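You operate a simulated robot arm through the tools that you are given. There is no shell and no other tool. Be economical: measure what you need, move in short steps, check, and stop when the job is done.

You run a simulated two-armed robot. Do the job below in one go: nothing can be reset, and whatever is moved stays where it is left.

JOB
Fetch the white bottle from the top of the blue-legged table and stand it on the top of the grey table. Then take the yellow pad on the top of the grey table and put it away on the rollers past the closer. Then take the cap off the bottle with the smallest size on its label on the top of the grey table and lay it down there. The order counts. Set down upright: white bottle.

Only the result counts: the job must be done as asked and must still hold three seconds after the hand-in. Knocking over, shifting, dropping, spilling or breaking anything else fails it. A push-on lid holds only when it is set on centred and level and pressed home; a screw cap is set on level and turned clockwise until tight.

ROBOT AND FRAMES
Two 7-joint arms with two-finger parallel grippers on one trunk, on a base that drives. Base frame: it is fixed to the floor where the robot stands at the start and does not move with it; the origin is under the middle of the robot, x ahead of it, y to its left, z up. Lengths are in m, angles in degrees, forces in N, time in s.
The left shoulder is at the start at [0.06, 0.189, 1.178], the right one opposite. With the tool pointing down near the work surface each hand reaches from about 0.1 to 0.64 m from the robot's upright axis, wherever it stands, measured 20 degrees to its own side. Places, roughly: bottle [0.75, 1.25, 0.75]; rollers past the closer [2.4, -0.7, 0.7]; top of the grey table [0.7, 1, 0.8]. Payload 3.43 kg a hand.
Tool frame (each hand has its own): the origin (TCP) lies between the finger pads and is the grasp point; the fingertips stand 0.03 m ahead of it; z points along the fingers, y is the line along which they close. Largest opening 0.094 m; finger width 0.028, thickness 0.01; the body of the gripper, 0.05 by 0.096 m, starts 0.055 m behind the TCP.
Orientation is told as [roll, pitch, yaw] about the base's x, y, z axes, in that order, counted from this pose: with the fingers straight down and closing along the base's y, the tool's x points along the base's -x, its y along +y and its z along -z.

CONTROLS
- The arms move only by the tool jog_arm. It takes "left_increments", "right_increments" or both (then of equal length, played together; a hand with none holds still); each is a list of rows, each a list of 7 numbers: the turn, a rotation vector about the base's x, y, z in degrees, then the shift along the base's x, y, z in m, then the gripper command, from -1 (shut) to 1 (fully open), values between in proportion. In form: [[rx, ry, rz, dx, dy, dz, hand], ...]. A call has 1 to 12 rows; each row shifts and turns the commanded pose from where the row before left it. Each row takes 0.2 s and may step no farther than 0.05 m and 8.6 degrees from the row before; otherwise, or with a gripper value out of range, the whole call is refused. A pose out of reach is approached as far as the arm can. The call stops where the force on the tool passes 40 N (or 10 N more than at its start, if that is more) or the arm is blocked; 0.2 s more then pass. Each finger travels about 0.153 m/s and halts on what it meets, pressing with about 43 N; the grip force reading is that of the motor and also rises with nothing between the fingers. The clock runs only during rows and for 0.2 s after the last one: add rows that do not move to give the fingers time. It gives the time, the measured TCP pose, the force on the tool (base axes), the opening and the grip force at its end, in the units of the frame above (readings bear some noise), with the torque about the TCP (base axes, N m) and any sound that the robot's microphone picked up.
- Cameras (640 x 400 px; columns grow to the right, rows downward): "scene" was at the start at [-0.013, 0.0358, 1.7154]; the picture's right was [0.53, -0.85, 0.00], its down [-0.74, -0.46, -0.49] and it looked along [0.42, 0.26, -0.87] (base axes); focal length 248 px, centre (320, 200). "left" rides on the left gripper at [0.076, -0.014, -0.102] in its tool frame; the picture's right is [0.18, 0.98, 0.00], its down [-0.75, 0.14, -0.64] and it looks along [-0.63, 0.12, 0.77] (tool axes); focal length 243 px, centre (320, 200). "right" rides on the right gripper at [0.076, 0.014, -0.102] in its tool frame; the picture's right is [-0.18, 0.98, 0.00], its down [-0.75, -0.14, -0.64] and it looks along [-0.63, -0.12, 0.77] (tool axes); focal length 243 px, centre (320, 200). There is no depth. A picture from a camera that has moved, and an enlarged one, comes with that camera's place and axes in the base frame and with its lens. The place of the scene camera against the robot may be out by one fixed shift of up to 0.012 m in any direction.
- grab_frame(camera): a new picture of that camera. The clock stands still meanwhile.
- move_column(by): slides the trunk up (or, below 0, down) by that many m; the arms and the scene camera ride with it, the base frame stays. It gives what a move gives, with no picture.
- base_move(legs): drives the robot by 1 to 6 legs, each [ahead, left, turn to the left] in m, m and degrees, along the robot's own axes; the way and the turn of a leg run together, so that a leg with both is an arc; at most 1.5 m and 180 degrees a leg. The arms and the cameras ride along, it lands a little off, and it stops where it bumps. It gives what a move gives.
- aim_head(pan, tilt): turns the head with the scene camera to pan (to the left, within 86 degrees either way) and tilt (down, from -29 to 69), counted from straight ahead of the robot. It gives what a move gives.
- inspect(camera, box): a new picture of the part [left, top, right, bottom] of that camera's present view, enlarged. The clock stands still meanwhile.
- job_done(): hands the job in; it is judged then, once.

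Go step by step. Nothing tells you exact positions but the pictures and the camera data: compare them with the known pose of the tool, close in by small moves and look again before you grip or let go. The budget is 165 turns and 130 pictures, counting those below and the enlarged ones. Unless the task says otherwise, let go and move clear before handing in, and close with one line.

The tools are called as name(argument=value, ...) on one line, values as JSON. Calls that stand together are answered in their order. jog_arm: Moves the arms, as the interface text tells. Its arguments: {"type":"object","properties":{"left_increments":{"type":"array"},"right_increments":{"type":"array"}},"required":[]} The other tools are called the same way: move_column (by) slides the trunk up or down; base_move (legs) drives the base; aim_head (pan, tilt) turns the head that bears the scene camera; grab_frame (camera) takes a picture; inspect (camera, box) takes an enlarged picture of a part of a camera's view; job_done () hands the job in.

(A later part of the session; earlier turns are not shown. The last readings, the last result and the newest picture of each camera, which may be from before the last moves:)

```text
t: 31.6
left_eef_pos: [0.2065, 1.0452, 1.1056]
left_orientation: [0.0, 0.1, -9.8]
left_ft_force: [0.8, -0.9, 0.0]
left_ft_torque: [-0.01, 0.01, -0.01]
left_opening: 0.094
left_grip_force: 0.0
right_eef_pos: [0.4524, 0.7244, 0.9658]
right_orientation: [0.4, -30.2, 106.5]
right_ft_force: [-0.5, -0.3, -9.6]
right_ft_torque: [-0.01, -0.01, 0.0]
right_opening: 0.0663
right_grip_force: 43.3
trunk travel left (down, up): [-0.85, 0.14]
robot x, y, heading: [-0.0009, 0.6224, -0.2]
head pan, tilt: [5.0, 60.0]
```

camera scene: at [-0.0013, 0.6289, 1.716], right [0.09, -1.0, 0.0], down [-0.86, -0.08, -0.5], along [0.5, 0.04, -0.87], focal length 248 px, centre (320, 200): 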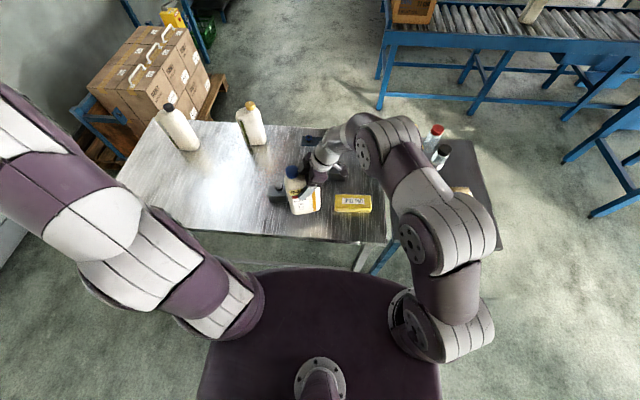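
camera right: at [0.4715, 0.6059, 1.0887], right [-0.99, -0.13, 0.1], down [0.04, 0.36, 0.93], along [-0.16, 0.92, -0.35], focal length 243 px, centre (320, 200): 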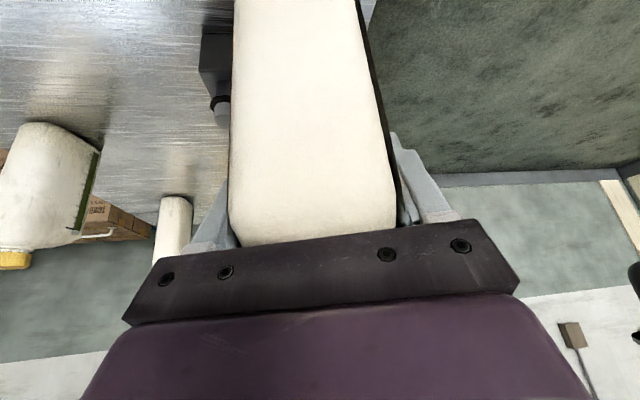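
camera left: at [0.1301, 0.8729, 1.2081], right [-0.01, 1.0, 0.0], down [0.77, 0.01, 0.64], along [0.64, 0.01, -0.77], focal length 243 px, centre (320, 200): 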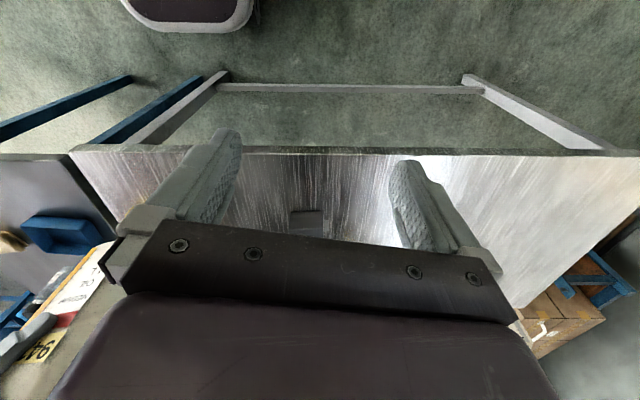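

Still hanging free; lowering in 3 mm steps.

jog_arm(right_increments=[[0, 0, 0, 0, 0, -0.003, -1], [0, 0, 0, 0, 0, -0.003, -1], [0, 0, 0, 0, 0, 0, -1]])

jog_arm(right_increments=[[0, 0, 0, 0, 0, -0.003, -1], [0, 0, 0, 0, 0, 0, -1]])

inspect(camera="scene", box=[230, 90, 410, 270])

```text
t: 32.4
left_eef_pos: [0.2076, 1.0455, 1.1046]
left_orientation: [0.0, 0.0, -9.8]
left_ft_force: [0.9, 0.6, -0.1]
left_ft_torque: [0.02, 0.01, 0.01]
left_opening: 0.094
left_grip_force: 0.0
right_eef_pos: [0.4513, 0.7249, 0.9596]
right_orientation: [0.3, -30.1, 106.6]
right_ft_force: [0.1, -0.3, -9.1]
right_ft_torque: [-0.01, 0.0, 0.01]
right_opening: 0.0664
right_grip_force: 42.9
trunk travel left (down, up): [-0.85, 0.14]
robot x, y, heading: [0.0008, 0.618, -0.0]
head pan, tilt: [5.0, 60.0]
```

```text
t: 33.0
left_eef_pos: [0.2072, 1.0458, 1.105]
left_orientation: [0.0, 0.0, -9.8]
left_ft_force: [0.1, 0.7, -0.1]
left_ft_torque: [-0.02, -0.02, 0.02]
left_opening: 0.094
left_grip_force: 0.1
right_eef_pos: [0.4516, 0.7231, 0.9577]
right_orientation: [0.2, -30.1, 106.5]
right_ft_force: [0.4, -0.6, -5.6]
right_ft_torque: [0.22, -0.04, -0.03]
right_opening: 0.0661
right_grip_force: 43.1
trunk travel left (down, up): [-0.85, 0.14]
robot x, y, heading: [-0.0001, 0.6186, -0.1]
head pan, tilt: [5.0, 60.0]
```

```text
2.22 times, centred on (320, 180) of scene
camera zoom: at [-0.0018, 0.6287, 1.716], right [0.09, -1.0, 0.0], down [-0.86, -0.08, -0.5], along [0.5, 0.04, -0.87], focal length 551 px, centre (320, 244)
```

zoom: 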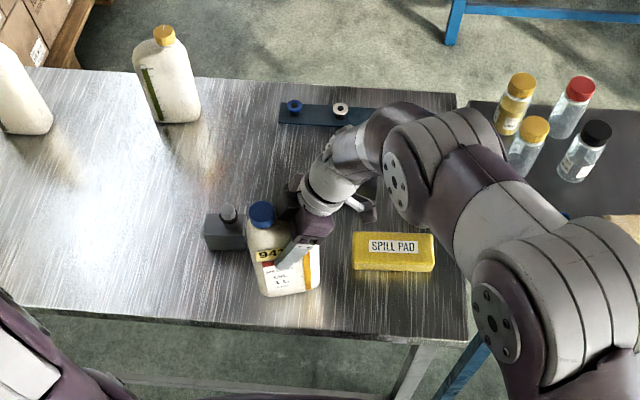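

Contact begins. A touch lower, then open gently.

jog_arm(right_increments=[[0, 0, 0, 0, 0, -0.0015, -1], [0, 0, 0, 0, 0, 0, -1]])

jog_arm(right_increments=[[0, 0, 0, 0, 0, 0, 0.5], [0, 0, 0, 0, 0, 0, 1], [0, 0, 0, 0, 0, 0, 1], [0, 0, 0, 0, 0, 0, 1]])

grab_frame(camera="right")

```text
t: 33.6
left_eef_pos: [0.2052, 1.045, 1.1057]
left_orientation: [0.0, 0.1, -9.9]
left_ft_force: [-0.4, 0.6, 0.4]
left_ft_torque: [0.02, 0.01, 0.01]
left_opening: 0.094
left_grip_force: 0.0
right_eef_pos: [0.4507, 0.7239, 0.9579]
right_orientation: [0.1, -30.2, 106.6]
right_ft_force: [-0.7, -0.5, 9.7]
right_ft_torque: [0.72, 0.31, 0.05]
right_opening: 0.0663
right_grip_force: 42.6
trunk travel left (down, up): [-0.85, 0.14]
robot x, y, heading: [0.001, 0.6212, -0.2]
head pan, tilt: [5.0, 60.0]
```

```text
t: 34.6
left_eef_pos: [0.206, 1.044, 1.1055]
left_orientation: [0.0, 0.0, -9.8]
left_ft_force: [-0.6, -0.3, 0.2]
left_ft_torque: [-0.01, 0.03, 0.02]
left_opening: 0.0942
left_grip_force: 0.1
right_eef_pos: [0.4513, 0.7228, 0.9548]
right_orientation: [0.1, -30.0, 106.5]
right_ft_force: [2.0, -4.6, 5.7]
right_ft_torque: [-0.04, 0.0, -0.04]
right_opening: 0.0939
right_grip_force: 0.1
trunk travel left (down, up): [-0.85, 0.14]
robot x, y, heading: [-0.0023, 0.6203, 0.0]
head pan, tilt: [5.0, 60.0]
```

```text
92 pictures are left
camera right: at [0.4708, 0.6057, 1.0062], right [-0.99, -0.13, 0.1], down [0.04, 0.36, 0.93], along [-0.15, 0.93, -0.35], focal length 243 px, centre (320, 200)
```

right: 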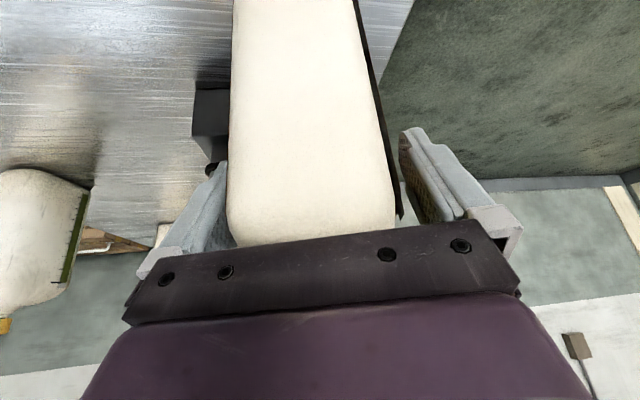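

Released; the palm lightly touches the shoulder. Backing out along the approach line.

jog_arm(right_increments=[[0, 0, 0, 0.0015, -0.005, 0.009, 1], [0, 0, 0, 0.0044, -0.0143, 0.026, 1], [0, 0, 0, 0.0044, -0.0143, 0.026, 1], [0, 0, 0, 0.0044, -0.0143, 0.026, 1], [0, 0, 0, 0.0044, -0.0143, 0.026, 1], [0, 0, 0, -0.02, -0.03, 0.02, 1], [0, 0, 0, -0.03, -0.03, 0, 1], [0, 0, 0, -0.04, -0.02, 0, 1]])

inspect(camera="scene", box=[230, 90, 410, 270])

```text
t: 36.4
left_eef_pos: [0.2044, 1.0449, 1.1058]
left_orientation: [-0.1, -0.1, -9.9]
left_ft_force: [-0.9, -1.2, 0.5]
left_ft_torque: [0.01, 0.0, -0.02]
left_opening: 0.0941
left_grip_force: 0.0
right_eef_pos: [0.3797, 0.5822, 1.0904]
right_orientation: [0.3, -30.1, 106.6]
right_ft_force: [0.3, 0.4, 0.6]
right_ft_torque: [-0.03, -0.03, 0.02]
right_opening: 0.094
right_grip_force: 0.1
trunk travel left (down, up): [-0.85, 0.14]
robot x, y, heading: [-0.0013, 0.62, -0.0]
head pan, tilt: [5.0, 60.0]
```

```text
2.22 times, centred on (320, 180) of scene
camera zoom: at [-0.0047, 0.628, 1.716], right [0.09, -1.0, 0.0], down [-0.86, -0.08, -0.5], along [0.5, 0.04, -0.87], focal length 551 px, centre (320, 244)
```

zoom: 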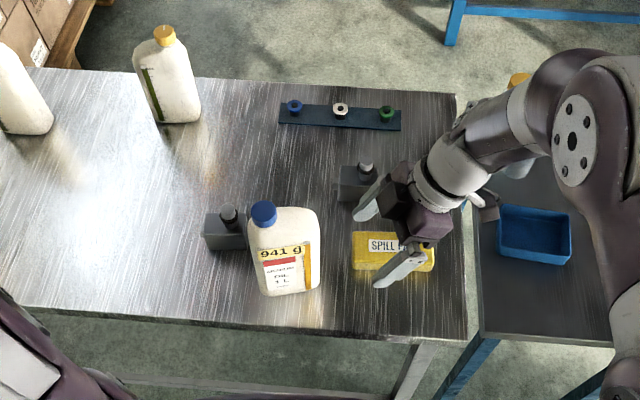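

The jug stands upright. Next the pad: centre about [0.507, 0.532], 0.065 wide in x, top about z 0.817. I'll straighten the right hand and hover above it.

jog_arm(right_increments=[[-7.2, -2.2, 0, 0.01, -0.01, 0, 1], [-7.2, -2.2, 0, 0.01, -0.01, 0, 1], [-7.2, -2.2, 0, 0.02, -0.01, 0, 1], [-7.2, -2.2, 0, 0.02, -0.01, 0, 1], [0, 0, -7, 0.03, -0.01, -0.01, 1], [0, 0, -7, 0.03, 0, -0.02, 1], [0, 0, 0, 0.007, 0, -0.03, 1], [0, 0, 0, 0, 0, -0.03, 1], [0, 0, 0, 0, 0, 0, 1]])

grab_frame(camera="right")

inspect(camera="scene", box=[280, 130, 410, 270])

```text
t: 38.4
left_eef_pos: [0.2052, 1.0454, 1.1063]
left_orientation: [-0.1, 0.0, -9.8]
left_ft_force: [1.2, 0.2, 0.5]
left_ft_torque: [-0.01, 0.0, 0.01]
left_opening: 0.0944
left_grip_force: 0.1
right_eef_pos: [0.508, 0.5325, 0.9992]
right_orientation: [0.1, 0.0, 92.6]
right_ft_force: [-0.1, 0.8, 0.5]
right_ft_torque: [-0.02, 0.03, 0.02]
right_opening: 0.0938
right_grip_force: 0.1
trunk travel left (down, up): [-0.85, 0.14]
robot x, y, heading: [-0.0014, 0.6196, 0.1]
head pan, tilt: [5.0, 60.0]
```

```text
90 pictures are left
camera right: at [0.4966, 0.4544, 1.1016], right [-0.99, 0.14, 0.0], down [0.11, 0.76, 0.64], along [0.09, 0.64, -0.77], focal length 243 px, centre (320, 200)
```

right: 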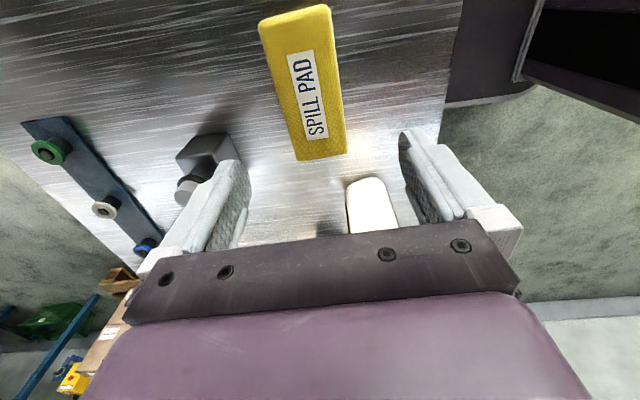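

```text
2.86 times, centred on (345, 200) of scene
camera zoom: at [-0.0025, 0.6287, 1.716], right [0.09, -1.0, 0.0], down [-0.86, -0.08, -0.5], along [0.5, 0.04, -0.87], focal length 708 px, centre (249, 200)
```

zoom: 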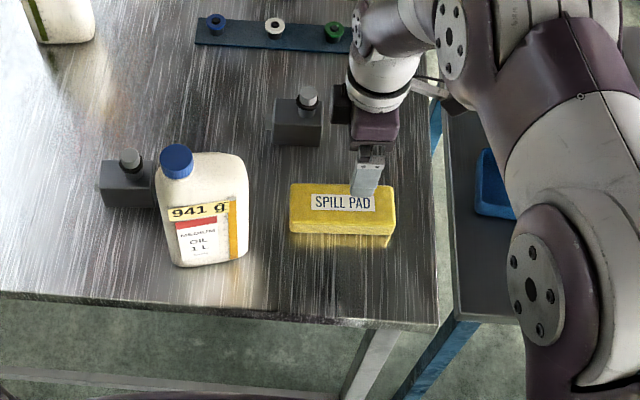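

The wrist view puts the pad's centre at about [0.518, 0.539]. I'll correct and descend in stages.

jog_arm(right_increments=[[0, 0, 0, 0.01, 0.006, -0.03, 1], [0, 0, 0, 0, 0, -0.04, 1], [0, 0, 0, 0, 0, -0.04, 1], [0, 0, 0, 0, 0, -0.03, 1], [0, 0, 0, 0, 0, 0, 1]])

grab_frame(camera="right")

inspect(camera="scene", box=[280, 130, 410, 270])

```text
t: 39.6
left_eef_pos: [0.2063, 1.045, 1.1049]
left_orientation: [0.0, 0.0, -9.8]
left_ft_force: [-0.4, -0.4, -0.3]
left_ft_torque: [0.02, -0.02, -0.02]
left_opening: 0.094
left_grip_force: 0.0
right_eef_pos: [0.5163, 0.5376, 0.8568]
right_orientation: [-0.1, 0.0, 92.6]
right_ft_force: [0.4, 0.3, 0.2]
right_ft_torque: [0.0, -0.01, -0.01]
right_opening: 0.0941
right_grip_force: 0.0
trunk travel left (down, up): [-0.85, 0.14]
robot x, y, heading: [0.0007, 0.6217, -0.2]
head pan, tilt: [5.0, 60.0]
```

```text
88 pictures are left
camera right: at [0.5046, 0.4594, 0.9597], right [-0.99, 0.14, 0.0], down [0.11, 0.76, 0.64], along [0.09, 0.64, -0.77], focal length 243 px, centre (320, 200)
```

right: 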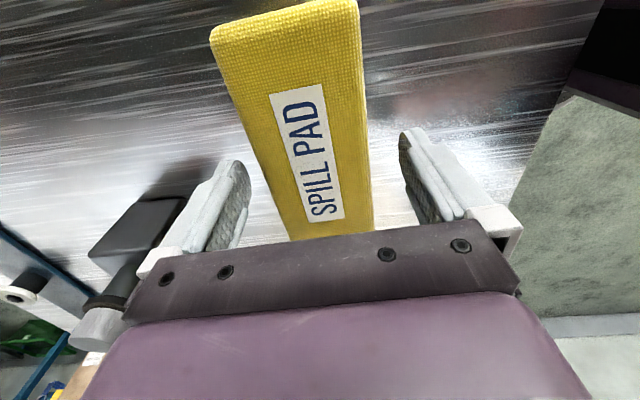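

```text
2.86 times, centred on (345, 200) of scene
camera zoom: at [-0.0032, 0.6285, 1.716], right [0.09, -1.0, 0.0], down [-0.86, -0.08, -0.5], along [0.5, 0.04, -0.87], focal length 708 px, centre (249, 200)
```

zoom: 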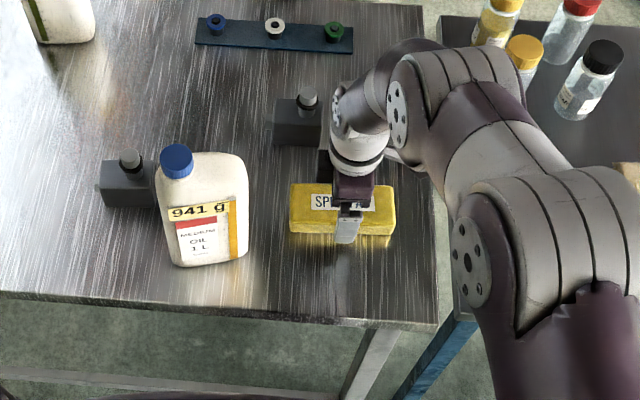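

jog_arm(right_increments=[[0, 0, 0, 0, 0, -0.02, 1], [0, 0, 0, 0, 0, -0.012, 1], [0, 0, 0, 0, 0, 0, 0.5], [0, 0, 0, 0, 0, 0, 0], [0, 0, 0, 0, 0, 0, -1], [0, 0, 0, 0, 0, 0, -1], [0, 0, 0, 0, 0, 0, -1]])

jog_arm(right_increments=[[0, 0, 0, 0, 0, 0.03, -1], [0, 0, 0, 0, 0, 0.04, -1], [0, 0, 0, 0, 0, 0.04, -1], [0, 0, 0, 0, 0, 0.04, -1]])

inspect(camera="scene", box=[230, 90, 430, 290])

```text
t: 40.5
left_eef_pos: [0.2015, 1.0451, 1.106]
left_orientation: [0.0, -0.3, -9.8]
left_ft_force: [-0.7, 0.4, 0.1]
left_ft_torque: [0.04, 0.02, -0.03]
left_opening: 0.0939
left_grip_force: 0.0
right_eef_pos: [0.5135, 0.538, 0.8297]
right_orientation: [0.0, 0.1, 92.7]
right_ft_force: [-12.6, -1.5, 33.7]
right_ft_torque: [0.24, 1.39, 0.26]
right_opening: 0.0717
right_grip_force: 43.1
trunk travel left (down, up): [-0.85, 0.14]
robot x, y, heading: [-0.0019, 0.6242, 0.1]
head pan, tilt: [5.0, 60.0]
stopped in row 4 (right hand): the force on the tool passed its limit at 48 N (the readings are from after the stop); the commanded pose is now the measured one
```

```text
t: 41.5
left_eef_pos: [0.2052, 1.0445, 1.1057]
left_orientation: [0.1, -0.1, -9.8]
left_ft_force: [0.0, 0.4, -0.6]
left_ft_torque: [0.02, 0.0, 0.0]
left_opening: 0.0942
left_grip_force: 0.1
right_eef_pos: [0.517, 0.5386, 0.9764]
right_orientation: [0.2, 0.0, 92.6]
right_ft_force: [-1.1, -0.4, -0.6]
right_ft_torque: [-0.03, 0.01, 0.01]
right_opening: 0.0715
right_grip_force: 43.0
trunk travel left (down, up): [-0.85, 0.14]
robot x, y, heading: [0.0017, 0.6219, 0.1]
head pan, tilt: [5.0, 60.0]
```

```text
2.00 times, centred on (330, 190) of scene
camera zoom: at [-0.0037, 0.6285, 1.7159], right [0.09, -1.0, 0.0], down [-0.86, -0.08, -0.5], along [0.5, 0.04, -0.87], focal length 496 px, centre (300, 220)
```

zoom: 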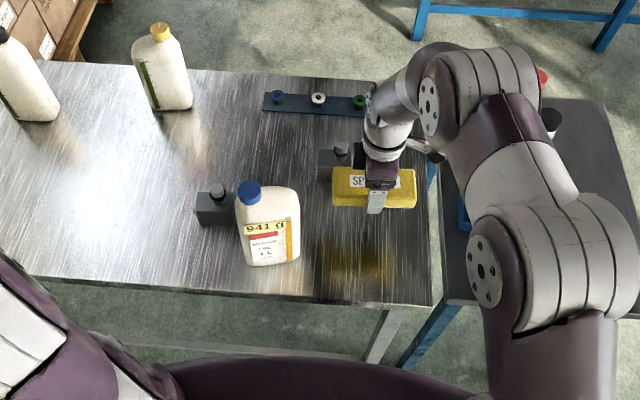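

The pad is in hand (table top is near z 0.797). I'll raise and fold it in, then drive round the right side of the blue-legged table toward the conveyor.

jog_arm(right_increments=[[0, 0, 0, -0.01, -0.0, 0.045, -1], [0, 0, 0, -0.02, -0.01, 0.04, -1], [0, 0, 0, -0.03, -0.02, 0.03, -1], [0, 0, 0, -0.04, -0.02, 0.01, -1], [0, 0, 0, -0.04, -0.02, 0, -1]])

base_move(legs=[[-0.06, 0, 0], [0, -1.25, 0]])

aim_head(pan=0, tilt=35)

grab_frame(camera="scene")

```text
t: 42.7
left_eef_pos: [0.2042, 1.0452, 1.1057]
left_orientation: [0.0, -0.2, -9.8]
left_ft_force: [-0.2, 0.2, 0.1]
left_ft_torque: [0.02, 0.01, -0.01]
left_opening: 0.094
left_grip_force: 0.1
right_eef_pos: [0.3764, 0.4667, 1.104]
right_orientation: [0.1, 0.0, 92.6]
right_ft_force: [0.4, -0.7, -0.1]
right_ft_torque: [-0.01, 0.0, -0.02]
right_opening: 0.0716
right_grip_force: 42.5
trunk travel left (down, up): [-0.85, 0.14]
robot x, y, heading: [0.0013, 0.6184, 0.1]
head pan, tilt: [5.0, 60.0]
```

```text
t: 49.6
left_eef_pos: [0.1484, -0.2164, 1.105]
left_orientation: [0.0, -0.1, -9.5]
left_ft_force: [0.5, -0.2, 0.7]
left_ft_torque: [0.02, 0.0, 0.01]
left_opening: 0.0943
left_grip_force: 0.1
right_eef_pos: [0.3212, -0.7955, 1.104]
right_orientation: [0.1, 0.1, 92.9]
right_ft_force: [-0.3, 1.2, -1.0]
right_ft_torque: [-0.03, -0.02, 0.03]
right_opening: 0.0715
right_grip_force: 42.9
trunk travel left (down, up): [-0.85, 0.14]
robot x, y, heading: [-0.0604, -0.6423, 0.1]
head pan, tilt: [5.0, 60.0]
```

```text
t: 50.5
left_eef_pos: [0.1483, -0.2175, 1.1053]
left_orientation: [0.0, 0.0, -9.5]
left_ft_force: [0.0, 0.2, 0.8]
left_ft_torque: [0.03, 0.0, 0.0]
left_opening: 0.0941
left_grip_force: 0.0
right_eef_pos: [0.3229, -0.7953, 1.1031]
right_orientation: [0.2, 0.0, 92.8]
right_ft_force: [0.4, -0.4, -1.4]
right_ft_torque: [0.03, 0.0, -0.01]
right_opening: 0.0714
right_grip_force: 42.4
trunk travel left (down, up): [-0.85, 0.14]
robot x, y, heading: [-0.0579, -0.6411, 0.0]
head pan, tilt: [0.0, 35.0]
```

```text
85 pictures are left
camera scene: at [-0.0378, -0.64, 1.7502], right [0.01, -1.0, 0.0], down [-0.57, 0.0, -0.82], along [0.82, 0.0, -0.57], focal length 248 px, centre (320, 200)
```

scene: 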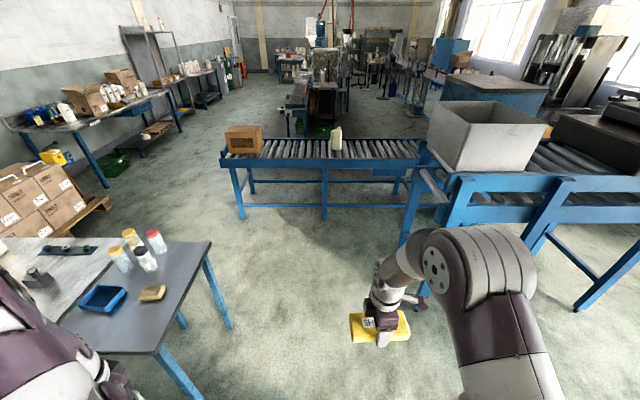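

The path ahead is open between the table and the bin stand. Driving forward, then diagonally to the free stretch of rollers between the carton and the bottle.

base_move(legs=[[1.36, 0.0, 0], [0.35, 0.42, 0]])

aim_head(pan=-10, tilt=50)

grab_frame(camera="scene")

```text
t: 60.0
left_eef_pos: [1.8516, 0.2058, 1.1056]
left_orientation: [0.0, 0.0, -9.7]
left_ft_force: [-1.1, 0.2, 0.6]
left_ft_torque: [0.01, 0.02, -0.01]
left_opening: 0.094
left_grip_force: 0.1
right_eef_pos: [2.0244, -0.3717, 1.1027]
right_orientation: [0.1, 0.0, 92.5]
right_ft_force: [-0.1, 0.2, -1.1]
right_ft_torque: [0.0, 0.01, -0.02]
right_opening: 0.0718
right_grip_force: 43.1
trunk travel left (down, up): [-0.85, 0.14]
robot x, y, heading: [1.647, -0.2206, 0.1]
head pan, tilt: [0.0, 35.0]
```

```text
t: 60.8
left_eef_pos: [1.8525, 0.2066, 1.1054]
left_orientation: [0.0, 0.0, -9.6]
left_ft_force: [0.4, 0.4, -0.1]
left_ft_torque: [-0.02, 0.0, -0.02]
left_opening: 0.094
left_grip_force: 0.0
right_eef_pos: [2.0238, -0.3724, 1.1028]
right_orientation: [0.3, 0.1, 92.8]
right_ft_force: [0.7, 0.4, -0.6]
right_ft_torque: [-0.03, 0.0, -0.02]
right_opening: 0.0715
right_grip_force: 42.2
trunk travel left (down, up): [-0.85, 0.14]
robot x, y, heading: [1.6456, -0.2175, 0.1]
head pan, tilt: [-10.0, 50.0]
```

```text
84 pictures are left
camera scene: at [1.6531, -0.229, 1.7286], right [-0.17, -0.99, 0.0], down [-0.75, 0.13, -0.64], along [0.63, -0.11, -0.77], focal length 248 px, centre (320, 200)
```

scene: 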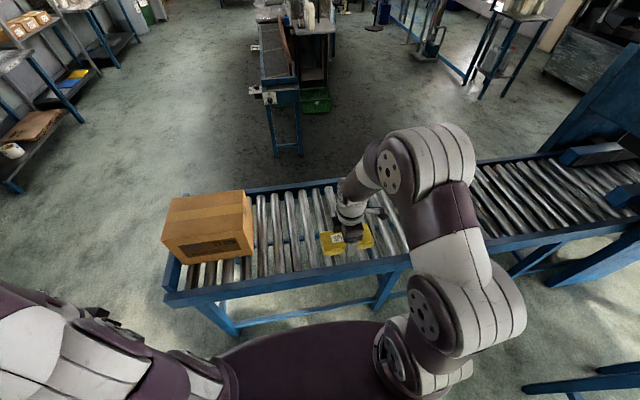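

Carton ends at y ≈ -0.01 and the rollers span x ≈ 2.15–2.58. I'll advance 0.09 m and bring the pad over about [2.34, -0.37].

base_move(legs=[[0.09, 0.0, 0]])

jog_arm(right_increments=[[0, 0, 0, 0.03, 0, -0.03, -1], [0, 0, 0, 0.04, 0, -0.03, -1], [0, 0, 0, 0.04, 0, -0.03, -1], [0, 0, 0, 0.04, 0, -0.03, -1], [0, 0, 0, 0.04, 0, -0.03, -1], [0, 0, 0, 0.035, 0, -0.03, -1], [0, 0, 0, 0, 0, -0.03, -1], [0, 0, 0, 0, 0, -0.03, -1], [0, 0, 0, 0, 0, 0, -1]])

grab_frame(camera="scene")

grab_frame(camera="right")

```text
t: 61.9
left_eef_pos: [1.942, 0.2066, 1.1063]
left_orientation: [0.0, 0.0, -9.7]
left_ft_force: [0.2, 0.6, -0.3]
left_ft_torque: [0.0, -0.02, -0.02]
left_opening: 0.0942
left_grip_force: 0.0
right_eef_pos: [2.1133, -0.3727, 1.103]
right_orientation: [0.1, 0.0, 92.7]
right_ft_force: [-0.4, -0.1, 0.3]
right_ft_torque: [-0.02, -0.01, -0.01]
right_opening: 0.0713
right_grip_force: 43.0
trunk travel left (down, up): [-0.85, 0.14]
robot x, y, heading: [1.7411, -0.2195, 0.2]
head pan, tilt: [-10.0, 50.0]
```

```text
t: 63.9
left_eef_pos: [1.9422, 0.2062, 1.1047]
left_orientation: [-0.1, 0.0, -9.6]
left_ft_force: [0.9, 0.0, 0.4]
left_ft_torque: [0.01, 0.02, 0.0]
left_opening: 0.094
left_grip_force: 0.2
right_eef_pos: [2.3401, -0.373, 0.8632]
right_orientation: [0.3, 0.2, 92.8]
right_ft_force: [-1.1, 0.4, -1.2]
right_ft_torque: [-0.01, 0.01, 0.01]
right_opening: 0.0716
right_grip_force: 42.7
trunk travel left (down, up): [-0.85, 0.14]
robot x, y, heading: [1.7353, -0.2153, 0.1]
head pan, tilt: [-10.0, 50.0]
```

```text
83 pictures are left
camera scene: at [1.7434, -0.2293, 1.7285], right [-0.17, -0.99, 0.0], down [-0.75, 0.13, -0.64], along [0.63, -0.11, -0.77], focal length 248 px, centre (320, 200)
```

scene: 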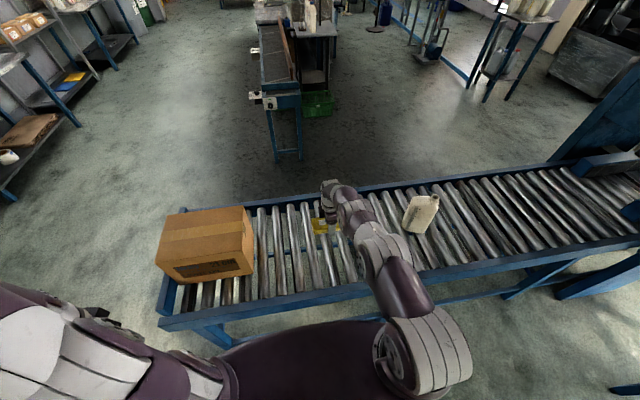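

```text
82 pictures are left
camera right: at [2.3292, -0.451, 0.9661], right [-0.99, 0.14, 0.0], down [0.11, 0.76, 0.64], along [0.09, 0.64, -0.77], focal length 243 px, centre (320, 200)
```

right: 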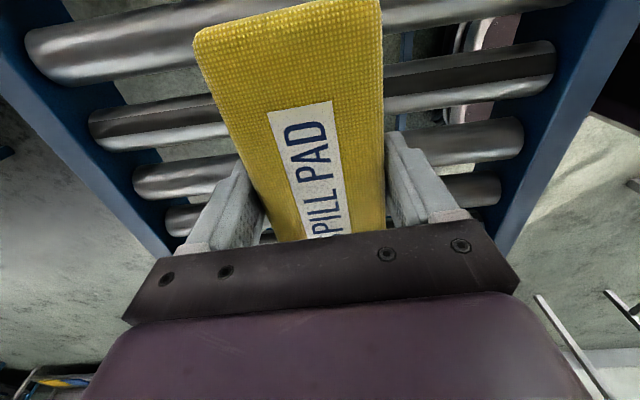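

Well centred over the rollers. Lowering carefully.

jog_arm(right_increments=[[0, 0, 0, 0, 0, -0.03, -1], [0, 0, 0, 0, 0, -0.03, -1], [0, 0, 0, 0, 0, 0, -1]])

inspect(camera="scene", box=[240, 160, 450, 300])

grab_frame(camera="right")

```text
t: 64.7
left_eef_pos: [1.9421, 0.2065, 1.1057]
left_orientation: [-0.1, 0.0, -9.7]
left_ft_force: [0.2, -0.7, 0.4]
left_ft_torque: [0.02, 0.0, -0.01]
left_opening: 0.094
left_grip_force: 0.0
right_eef_pos: [2.3259, -0.3708, 0.8084]
right_orientation: [0.2, 0.0, 92.8]
right_ft_force: [0.6, 0.2, -0.3]
right_ft_torque: [0.01, -0.01, -0.02]
right_opening: 0.0712
right_grip_force: 43.0
right hand out of reach, approached as far as the arm can: row 1, 2
trunk travel left (down, up): [-0.85, 0.14]
robot x, y, heading: [1.7356, -0.217, 0.2]
head pan, tilt: [-10.0, 50.0]
```

```text
2.86 times, centred on (345, 230) of scene
camera zoom: at [1.7435, -0.2293, 1.7285], right [-0.17, -0.99, 0.0], down [-0.75, 0.13, -0.64], along [0.63, -0.11, -0.77], focal length 708 px, centre (249, 114)
```

zoom: 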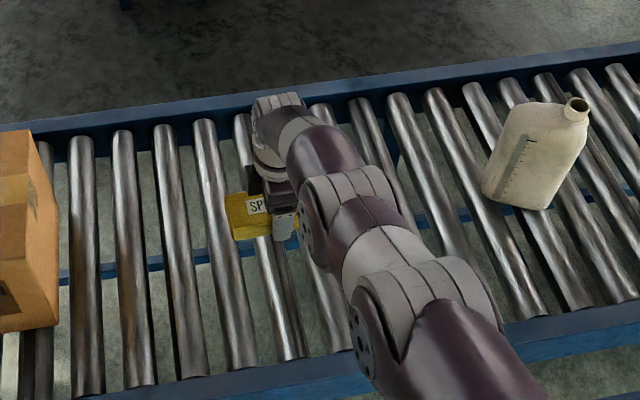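

```text
80 pictures are left
camera right: at [2.3161, -0.45, 0.911], right [-0.99, 0.14, 0.0], down [0.11, 0.76, 0.64], along [0.09, 0.64, -0.77], focal length 243 px, centre (320, 200)
```

right: 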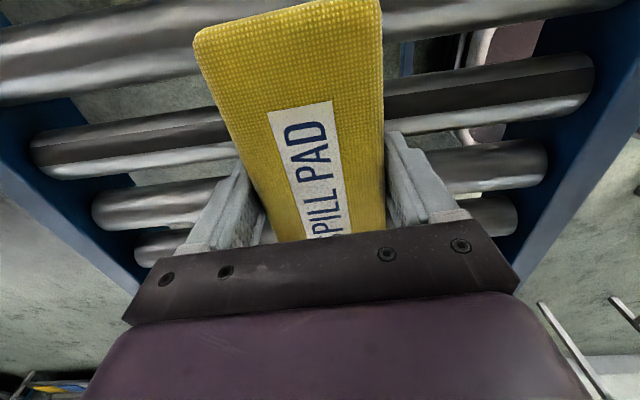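

The arm is at its reach; I'll pull in a little and lower the trunk instead.

jog_arm(right_increments=[[0, 0, 0, -0.015, 0, 0, -1], [0, 0, 0, -0.01, 0, 0, -1]])

move_column(by=-0.04)

inspect(camera="scene", box=[240, 160, 450, 300])

grab_frame(camera="right")

```text
t: 65.3
left_eef_pos: [1.9419, 0.2065, 1.1058]
left_orientation: [0.0, 0.1, -9.7]
left_ft_force: [0.0, -0.3, -0.2]
left_ft_torque: [-0.01, 0.02, 0.02]
left_opening: 0.0941
left_grip_force: 0.0
right_eef_pos: [2.3014, -0.3719, 0.8092]
right_orientation: [0.2, 0.1, 92.7]
right_ft_force: [0.5, 0.1, -0.1]
right_ft_torque: [-0.01, -0.02, -0.03]
right_opening: 0.0714
right_grip_force: 42.5
trunk travel left (down, up): [-0.85, 0.14]
robot x, y, heading: [1.7381, -0.2187, -0.1]
head pan, tilt: [-10.0, 50.0]
```

```text
t: 66.1
left_eef_pos: [1.9418, 0.207, 1.0674]
left_orientation: [-0.1, 0.0, -9.8]
left_ft_force: [-0.6, -0.1, 0.6]
left_ft_torque: [0.04, 0.0, 0.01]
left_opening: 0.094
left_grip_force: 0.0
right_eef_pos: [2.3007, -0.3728, 0.7692]
right_orientation: [0.1, 0.0, 92.7]
right_ft_force: [0.2, 0.2, -0.4]
right_ft_torque: [-0.04, 0.0, -0.01]
right_opening: 0.0714
right_grip_force: 43.4
trunk travel left (down, up): [-0.81, 0.18]
robot x, y, heading: [1.7386, -0.2189, 0.1]
head pan, tilt: [-10.0, 50.0]
```

```text
2.86 times, centred on (345, 230) of scene
camera zoom: at [1.7432, -0.2295, 1.6885], right [-0.17, -0.99, 0.0], down [-0.75, 0.13, -0.64], along [0.63, -0.11, -0.77], focal length 708 px, centre (249, 114)
```

zoom: 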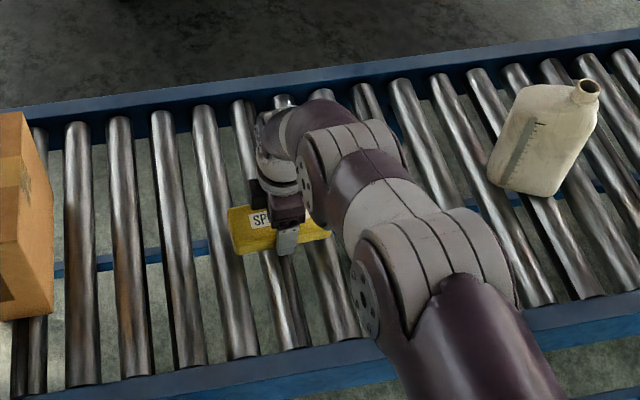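

```text
78 pictures are left
camera right: at [2.2902, -0.4507, 0.8725], right [-0.99, 0.14, 0.0], down [0.11, 0.76, 0.64], along [0.09, 0.64, -0.77], focal length 243 px, centre (320, 200)
```

right: 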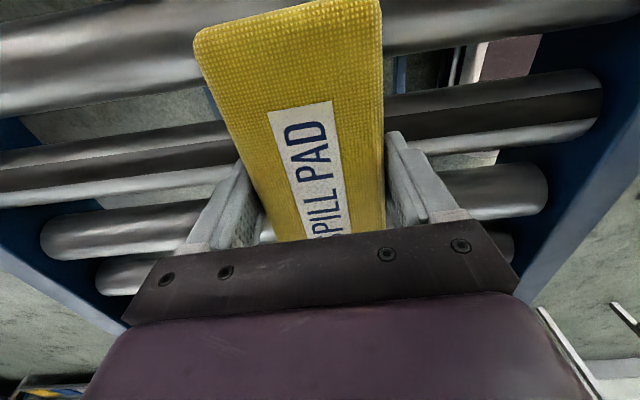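

jog_arm(right_increments=[[0, 0, 0, 0, 0, -0.01, -1], [0, 0, 0, 0, 0, -0.01, -1], [0, 0, 0, 0, 0, 0, -1]])

grab_frame(camera="right")

```text
t: 66.9
left_eef_pos: [1.9427, 0.2069, 1.066]
left_orientation: [0.1, 0.0, -9.6]
left_ft_force: [-0.7, -0.3, 0.4]
left_ft_torque: [0.0, -0.03, 0.02]
left_opening: 0.0944
left_grip_force: 0.0
right_eef_pos: [2.3003, -0.3743, 0.7504]
right_orientation: [0.2, 0.1, 92.7]
right_ft_force: [-1.0, 0.3, 2.0]
right_ft_torque: [-0.14, -0.06, -0.04]
right_opening: 0.0714
right_grip_force: 43.2
trunk travel left (down, up): [-0.81, 0.18]
robot x, y, heading: [1.7375, -0.2185, -0.0]
head pan, tilt: [-10.0, 50.0]
```

```text
77 pictures are left
camera right: at [2.29, -0.451, 0.8528], right [-0.99, 0.14, 0.0], down [0.11, 0.76, 0.64], along [0.09, 0.64, -0.77], focal length 243 px, centre (320, 200)
```

right: 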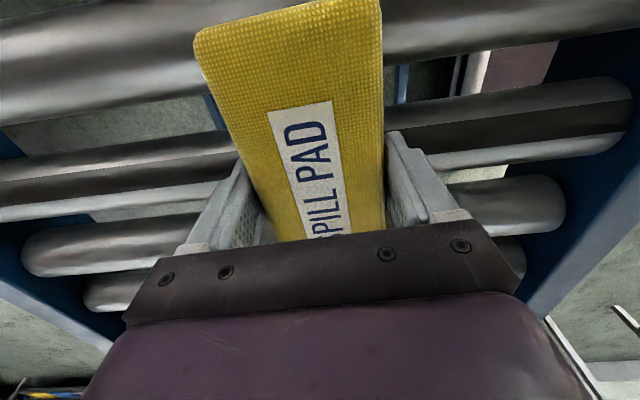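

jog_arm(right_increments=[[0, 0, 0, 0, 0, -0.003, -1], [0, 0, 0, 0, 0, 0, -1]])

```text
t: 67.5
left_eef_pos: [1.9405, 0.2073, 1.0661]
left_orientation: [0.0, 0.0, -9.7]
left_ft_force: [-0.6, -0.6, -0.2]
left_ft_torque: [-0.02, 0.0, 0.03]
left_opening: 0.0939
left_grip_force: 0.0
right_eef_pos: [2.3009, -0.3722, 0.7496]
right_orientation: [-0.3, 0.1, 92.7]
right_ft_force: [-0.6, -3.0, 23.7]
right_ft_torque: [0.16, 1.18, 0.16]
right_opening: 0.0714
right_grip_force: 42.7
trunk travel left (down, up): [-0.81, 0.18]
robot x, y, heading: [1.7404, -0.2157, -0.0]
head pan, tilt: [-10.0, 50.0]
```

Firm contact with the rollers. Releasing and backing straight up.

jog_arm(right_increments=[[0, 0, 0, 0, 0, 0.001, -0.2], [0, 0, 0, 0, 0, 0, 0.8], [0, 0, 0, 0, 0, 0, 1], [0, 0, 0, 0, 0, 0, 1], [0, 0, 0, 0, 0, 0.02, 1], [0, 0, 0, 0, 0, 0.04, 1], [0, 0, 0, 0, 0, 0.04, 1], [0, 0, 0, 0, 0, 0.04, 1], [0, 0, 0, -0.02, 0, 0.04, 1]])

inspect(camera="scene", box=[240, 160, 450, 300])

grab_frame(camera="right")

```text
t: 69.5
left_eef_pos: [1.9404, 0.2073, 1.0665]
left_orientation: [-0.1, -0.1, -9.7]
left_ft_force: [0.5, 0.2, -0.8]
left_ft_torque: [0.01, 0.01, -0.01]
left_opening: 0.0942
left_grip_force: 0.0
right_eef_pos: [2.2804, -0.3709, 0.9282]
right_orientation: [0.1, 0.2, 92.7]
right_ft_force: [-0.6, 0.4, -0.4]
right_ft_torque: [0.0, -0.03, 0.0]
right_opening: 0.0941
right_grip_force: 0.1
trunk travel left (down, up): [-0.81, 0.18]
robot x, y, heading: [1.7376, -0.2175, 0.1]
head pan, tilt: [-10.0, 50.0]
```

```text
2.86 times, centred on (345, 230) of scene
camera zoom: at [1.7408, -0.2289, 1.6885], right [-0.17, -0.99, 0.0], down [-0.75, 0.13, -0.64], along [0.63, -0.11, -0.77], focal length 708 px, centre (249, 114)
```

zoom: 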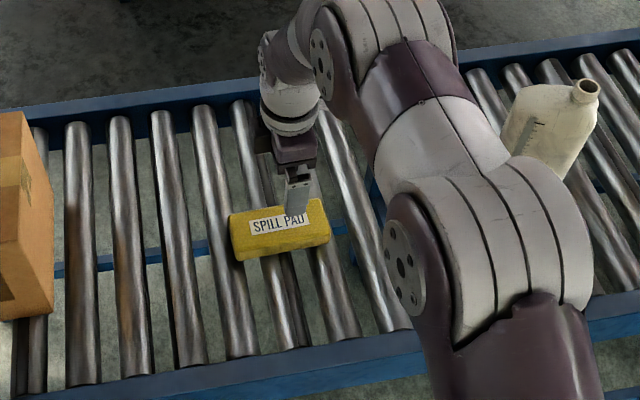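

```text
75 pictures are left
camera right: at [2.2694, -0.4494, 1.0314], right [-0.99, 0.14, 0.0], down [0.11, 0.76, 0.64], along [0.09, 0.63, -0.77], focal length 243 px, centre (320, 200)
```

right: 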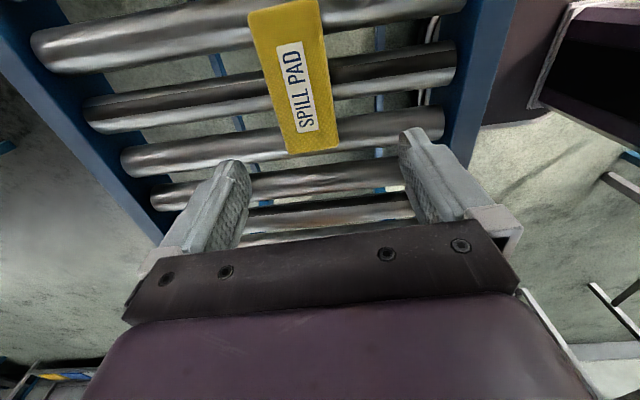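

The pad rests flat across the rollers. I'll fold the right arm, restore the trunk and drive back to the grey table's front.

jog_arm(right_increments=[[0, 0, 0, -0.04, 0, 0.03, 1], [0, 0, 0, -0.04, 0, 0.03, 1], [0, 0, 0, -0.04, 0, 0.03, 1], [0, 0, 0, -0.04, 0, 0.03, 1], [0, 0, 0, -0.04, 0, 0.01, 1], [0, 0, 0, -0.04, 0, 0, 1]])

move_column(by=0.04)

base_move(legs=[[-0.4, -0.44, 0], [-1.38, 0, 0], [-0.05, 0.9, 0], [0, 0.93, 0]])

aim_head(pan=10, tilt=40)

grab_frame(camera="scene")

```text
t: 70.9
left_eef_pos: [1.9417, 0.2066, 1.0669]
left_orientation: [0.0, 0.1, -9.7]
left_ft_force: [0.0, 0.3, 0.1]
left_ft_torque: [0.02, 0.03, -0.02]
left_opening: 0.0939
left_grip_force: 0.1
right_eef_pos: [2.0405, -0.3713, 1.0582]
right_orientation: [0.1, 0.1, 92.6]
right_ft_force: [-1.2, -0.4, 0.5]
right_ft_torque: [0.0, -0.01, -0.01]
right_opening: 0.0937
right_grip_force: 0.1
trunk travel left (down, up): [-0.81, 0.18]
robot x, y, heading: [1.7348, -0.2136, 0.1]
head pan, tilt: [-10.0, 50.0]
```

```text
t: 71.8
left_eef_pos: [1.9431, 0.2067, 1.1054]
left_orientation: [0.1, 0.1, -9.7]
left_ft_force: [-1.0, 0.0, 0.2]
left_ft_torque: [0.01, 0.0, -0.03]
left_opening: 0.0941
left_grip_force: 0.0
right_eef_pos: [2.0423, -0.3713, 1.0973]
right_orientation: [0.2, 0.0, 92.7]
right_ft_force: [0.2, -0.2, -0.5]
right_ft_torque: [0.0, 0.02, 0.0]
right_opening: 0.0941
right_grip_force: 0.1
trunk travel left (down, up): [-0.85, 0.14]
robot x, y, heading: [1.7368, -0.2158, 0.2]
head pan, tilt: [-10.0, 50.0]
```

```text
t: 90.6
left_eef_pos: [0.0611, 1.6176, 1.1047]
left_orientation: [0.0, 0.0, -8.8]
left_ft_force: [-0.1, 0.0, -0.2]
left_ft_torque: [0.02, -0.01, -0.03]
left_opening: 0.0939
left_grip_force: 0.1
right_eef_pos: [0.168, 1.0415, 1.0968]
right_orientation: [0.2, 0.0, 93.5]
right_ft_force: [0.4, -1.2, 0.1]
right_ft_torque: [0.01, -0.02, -0.03]
right_opening: 0.0943
right_grip_force: 0.0
trunk travel left (down, up): [-0.85, 0.14]
robot x, y, heading: [-0.1426, 1.1897, 1.0]
head pan, tilt: [-10.0, 50.0]
```

```text
t: 91.4
left_eef_pos: [0.0606, 1.6177, 1.1067]
left_orientation: [-0.1, 0.0, -9.0]
left_ft_force: [-0.8, 0.7, -0.5]
left_ft_torque: [0.03, 0.0, 0.03]
left_opening: 0.0941
left_grip_force: 0.1
right_eef_pos: [0.1681, 1.0418, 1.0968]
right_orientation: [0.2, 0.0, 93.5]
right_ft_force: [0.8, 0.0, 0.8]
right_ft_torque: [-0.04, 0.01, -0.01]
right_opening: 0.0938
right_grip_force: 0.1
trunk travel left (down, up): [-0.85, 0.14]
robot x, y, heading: [-0.1409, 1.1893, 1.0]
head pan, tilt: [10.0, 40.0]
```

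```text
74 pictures are left
camera scene: at [-0.125, 1.2079, 1.7427], right [0.19, -0.98, 0.0], down [-0.63, -0.12, -0.77], along [0.75, 0.14, -0.64], focal length 248 px, centre (320, 200)
```

scene: 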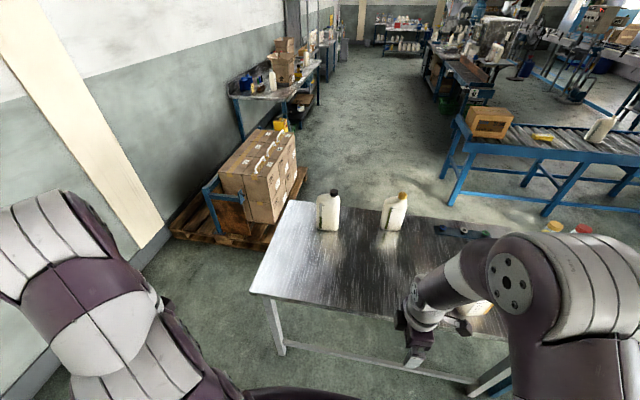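

inspect(camera="scene", box=[290, 170, 430, 260])

```text
4.44 times, centred on (360, 215) of scene
camera zoom: at [-0.125, 1.2079, 1.7427], right [0.19, -0.98, 0.0], down [-0.63, -0.12, -0.77], along [0.75, 0.14, -0.64], focal length 1101 px, centre (142, 133)
```

zoom: 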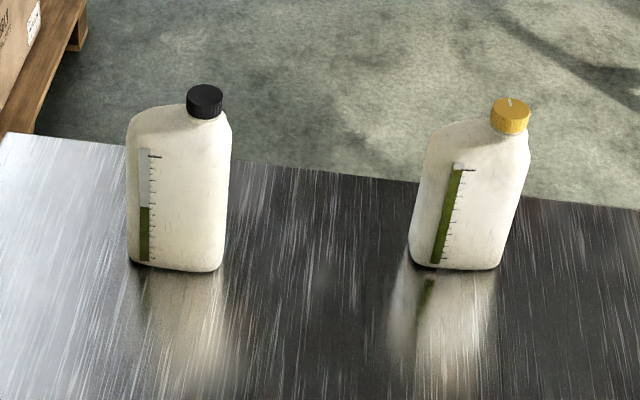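

Their front faces show only level strips, so the labels must be on the far side, and these bottles are out of reach from here anyway. I'll drive round to the far side of the grey table.

base_move(legs=[[0, 0, -1.0], [0, -0.92, 0], [0, -0.92, 0], [1.3, 0, 0], [0.38, 0.2, 0]])

aim_head(pan=80, tilt=35)

grab_frame(camera="scene")

```text
t: 109.4
left_eef_pos: [1.7502, -0.0396, 1.1067]
left_orientation: [0.1, 0.0, -9.9]
left_ft_force: [0.3, 0.1, -0.9]
left_ft_torque: [0.02, -0.01, 0.0]
left_opening: 0.094
left_grip_force: 0.0
right_eef_pos: [1.8482, -0.6176, 1.0976]
right_orientation: [0.1, 0.0, 92.4]
right_ft_force: [0.3, 0.0, 1.2]
right_ft_torque: [0.0, 0.02, -0.03]
right_opening: 0.0941
right_grip_force: 0.0
trunk travel left (down, up): [-0.85, 0.14]
robot x, y, heading: [1.5464, -0.4613, -0.1]
head pan, tilt: [10.0, 40.0]
```

```text
t: 110.8
left_eef_pos: [1.7518, -0.0398, 1.1052]
left_orientation: [0.0, 0.1, -9.9]
left_ft_force: [-0.1, -0.4, -0.7]
left_ft_torque: [-0.01, 0.0, -0.01]
left_opening: 0.0941
left_grip_force: 0.1
right_eef_pos: [1.8493, -0.619, 1.0977]
right_orientation: [0.2, 0.1, 92.6]
right_ft_force: [0.5, 0.3, -0.1]
right_ft_torque: [0.0, 0.03, -0.01]
right_opening: 0.094
right_grip_force: 0.0
trunk travel left (down, up): [-0.85, 0.14]
robot x, y, heading: [1.5398, -0.4629, -0.1]
head pan, tilt: [80.0, 35.0]
```

```text
72 pictures are left
camera scene: at [1.4905, -0.3751, 1.7503], right [0.98, -0.18, 0.0], down [-0.1, -0.56, -0.82], along [0.14, 0.81, -0.57], focal length 248 px, centre (320, 200)
```

scene: 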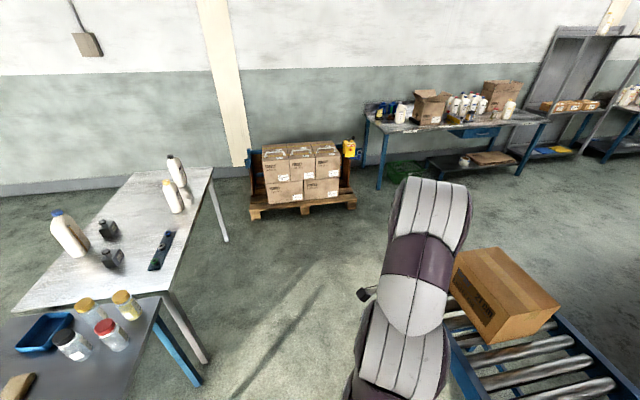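

The floor there is clear. I'll drive up along the table's far side, turn to face it and look at the labels.

base_move(legs=[[0.06, 1.0, 0], [0, 0.6, 0], [0, 0, 90], [0, 0, 90]])

aim_head(pan=0, tilt=45)

grab_frame(camera="scene")

```text
t: 126.4
left_eef_pos: [1.3823, 0.7023, 1.1055]
left_orientation: [0.1, 0.0, 167.5]
left_ft_force: [-0.2, -0.8, 0.7]
left_ft_torque: [0.02, 0.01, 0.0]
left_opening: 0.0941
left_grip_force: 0.0
right_eef_pos: [1.3122, 1.2852, 1.0972]
right_orientation: [0.2, 0.1, -90.3]
right_ft_force: [0.1, -0.2, 0.0]
right_ft_torque: [-0.03, -0.03, -0.03]
right_opening: 0.0938
right_grip_force: 0.0
trunk travel left (down, up): [-0.85, 0.14]
robot x, y, heading: [1.6088, 1.1176, 177.0]
head pan, tilt: [80.0, 35.0]
```

```text
t: 127.9
left_eef_pos: [1.382, 0.7015, 1.1057]
left_orientation: [0.0, 0.0, 167.5]
left_ft_force: [-0.2, -1.2, 0.5]
left_ft_torque: [0.01, 0.0, -0.01]
left_opening: 0.0941
left_grip_force: 0.0
right_eef_pos: [1.3122, 1.2852, 1.0973]
right_orientation: [0.3, 0.1, -90.2]
right_ft_force: [0.3, 0.7, 0.8]
right_ft_torque: [-0.02, 0.0, -0.02]
right_opening: 0.094
right_grip_force: 0.1
trunk travel left (down, up): [-0.85, 0.14]
robot x, y, heading: [1.6078, 1.1143, 177.6]
head pan, tilt: [0.0, 45.0]
```

```text
71 pictures are left
camera scene: at [1.5784, 1.1177, 1.7355], right [0.05, 1.0, 0.0], down [0.71, -0.03, -0.71], along [-0.71, 0.03, -0.71], focal length 248 px, centre (320, 200)
```

scene: 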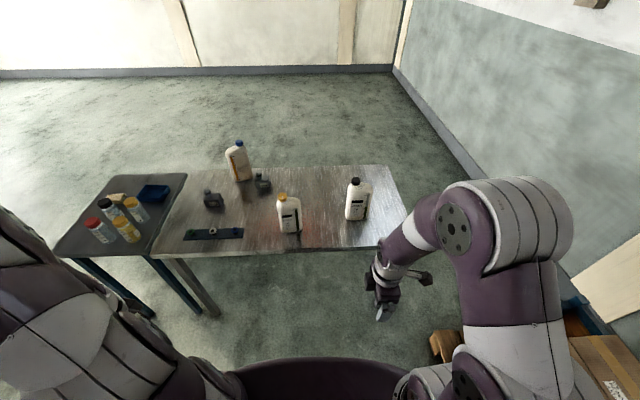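

inspect(camera="scene", box=[270, 170, 380, 240])

inspect(camera="scene", box=[180, 130, 300, 250])

```text
5.71 times, centred on (325, 205) of scene
camera zoom: at [1.5784, 1.1177, 1.7355], right [0.05, 1.0, 0.0], down [0.71, -0.03, -0.71], along [-0.71, 0.03, -0.71], focal length 1416 px, centre (291, 171)
```

zoom: 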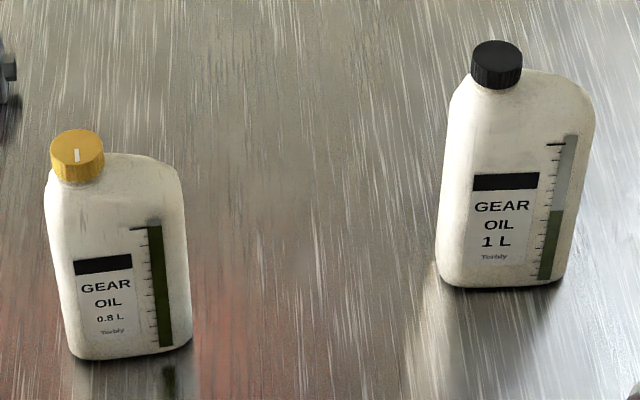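

```text
3.33 times, centred on (240, 190) of scene
camera zoom: at [1.5784, 1.1177, 1.7355], right [0.05, 1.0, 0.0], down [0.71, -0.03, -0.71], along [-0.71, 0.03, -0.71], focal length 826 px, centre (587, 233)
```

zoom: 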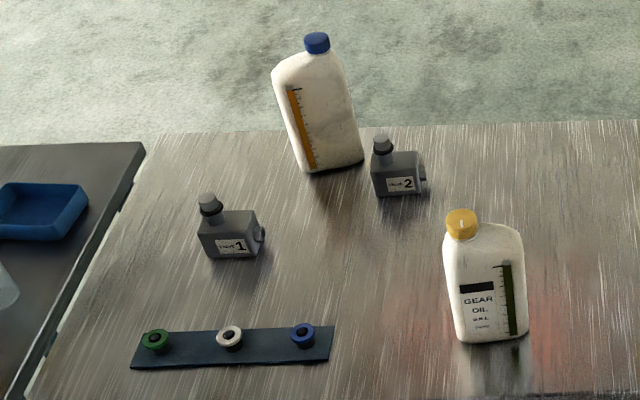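

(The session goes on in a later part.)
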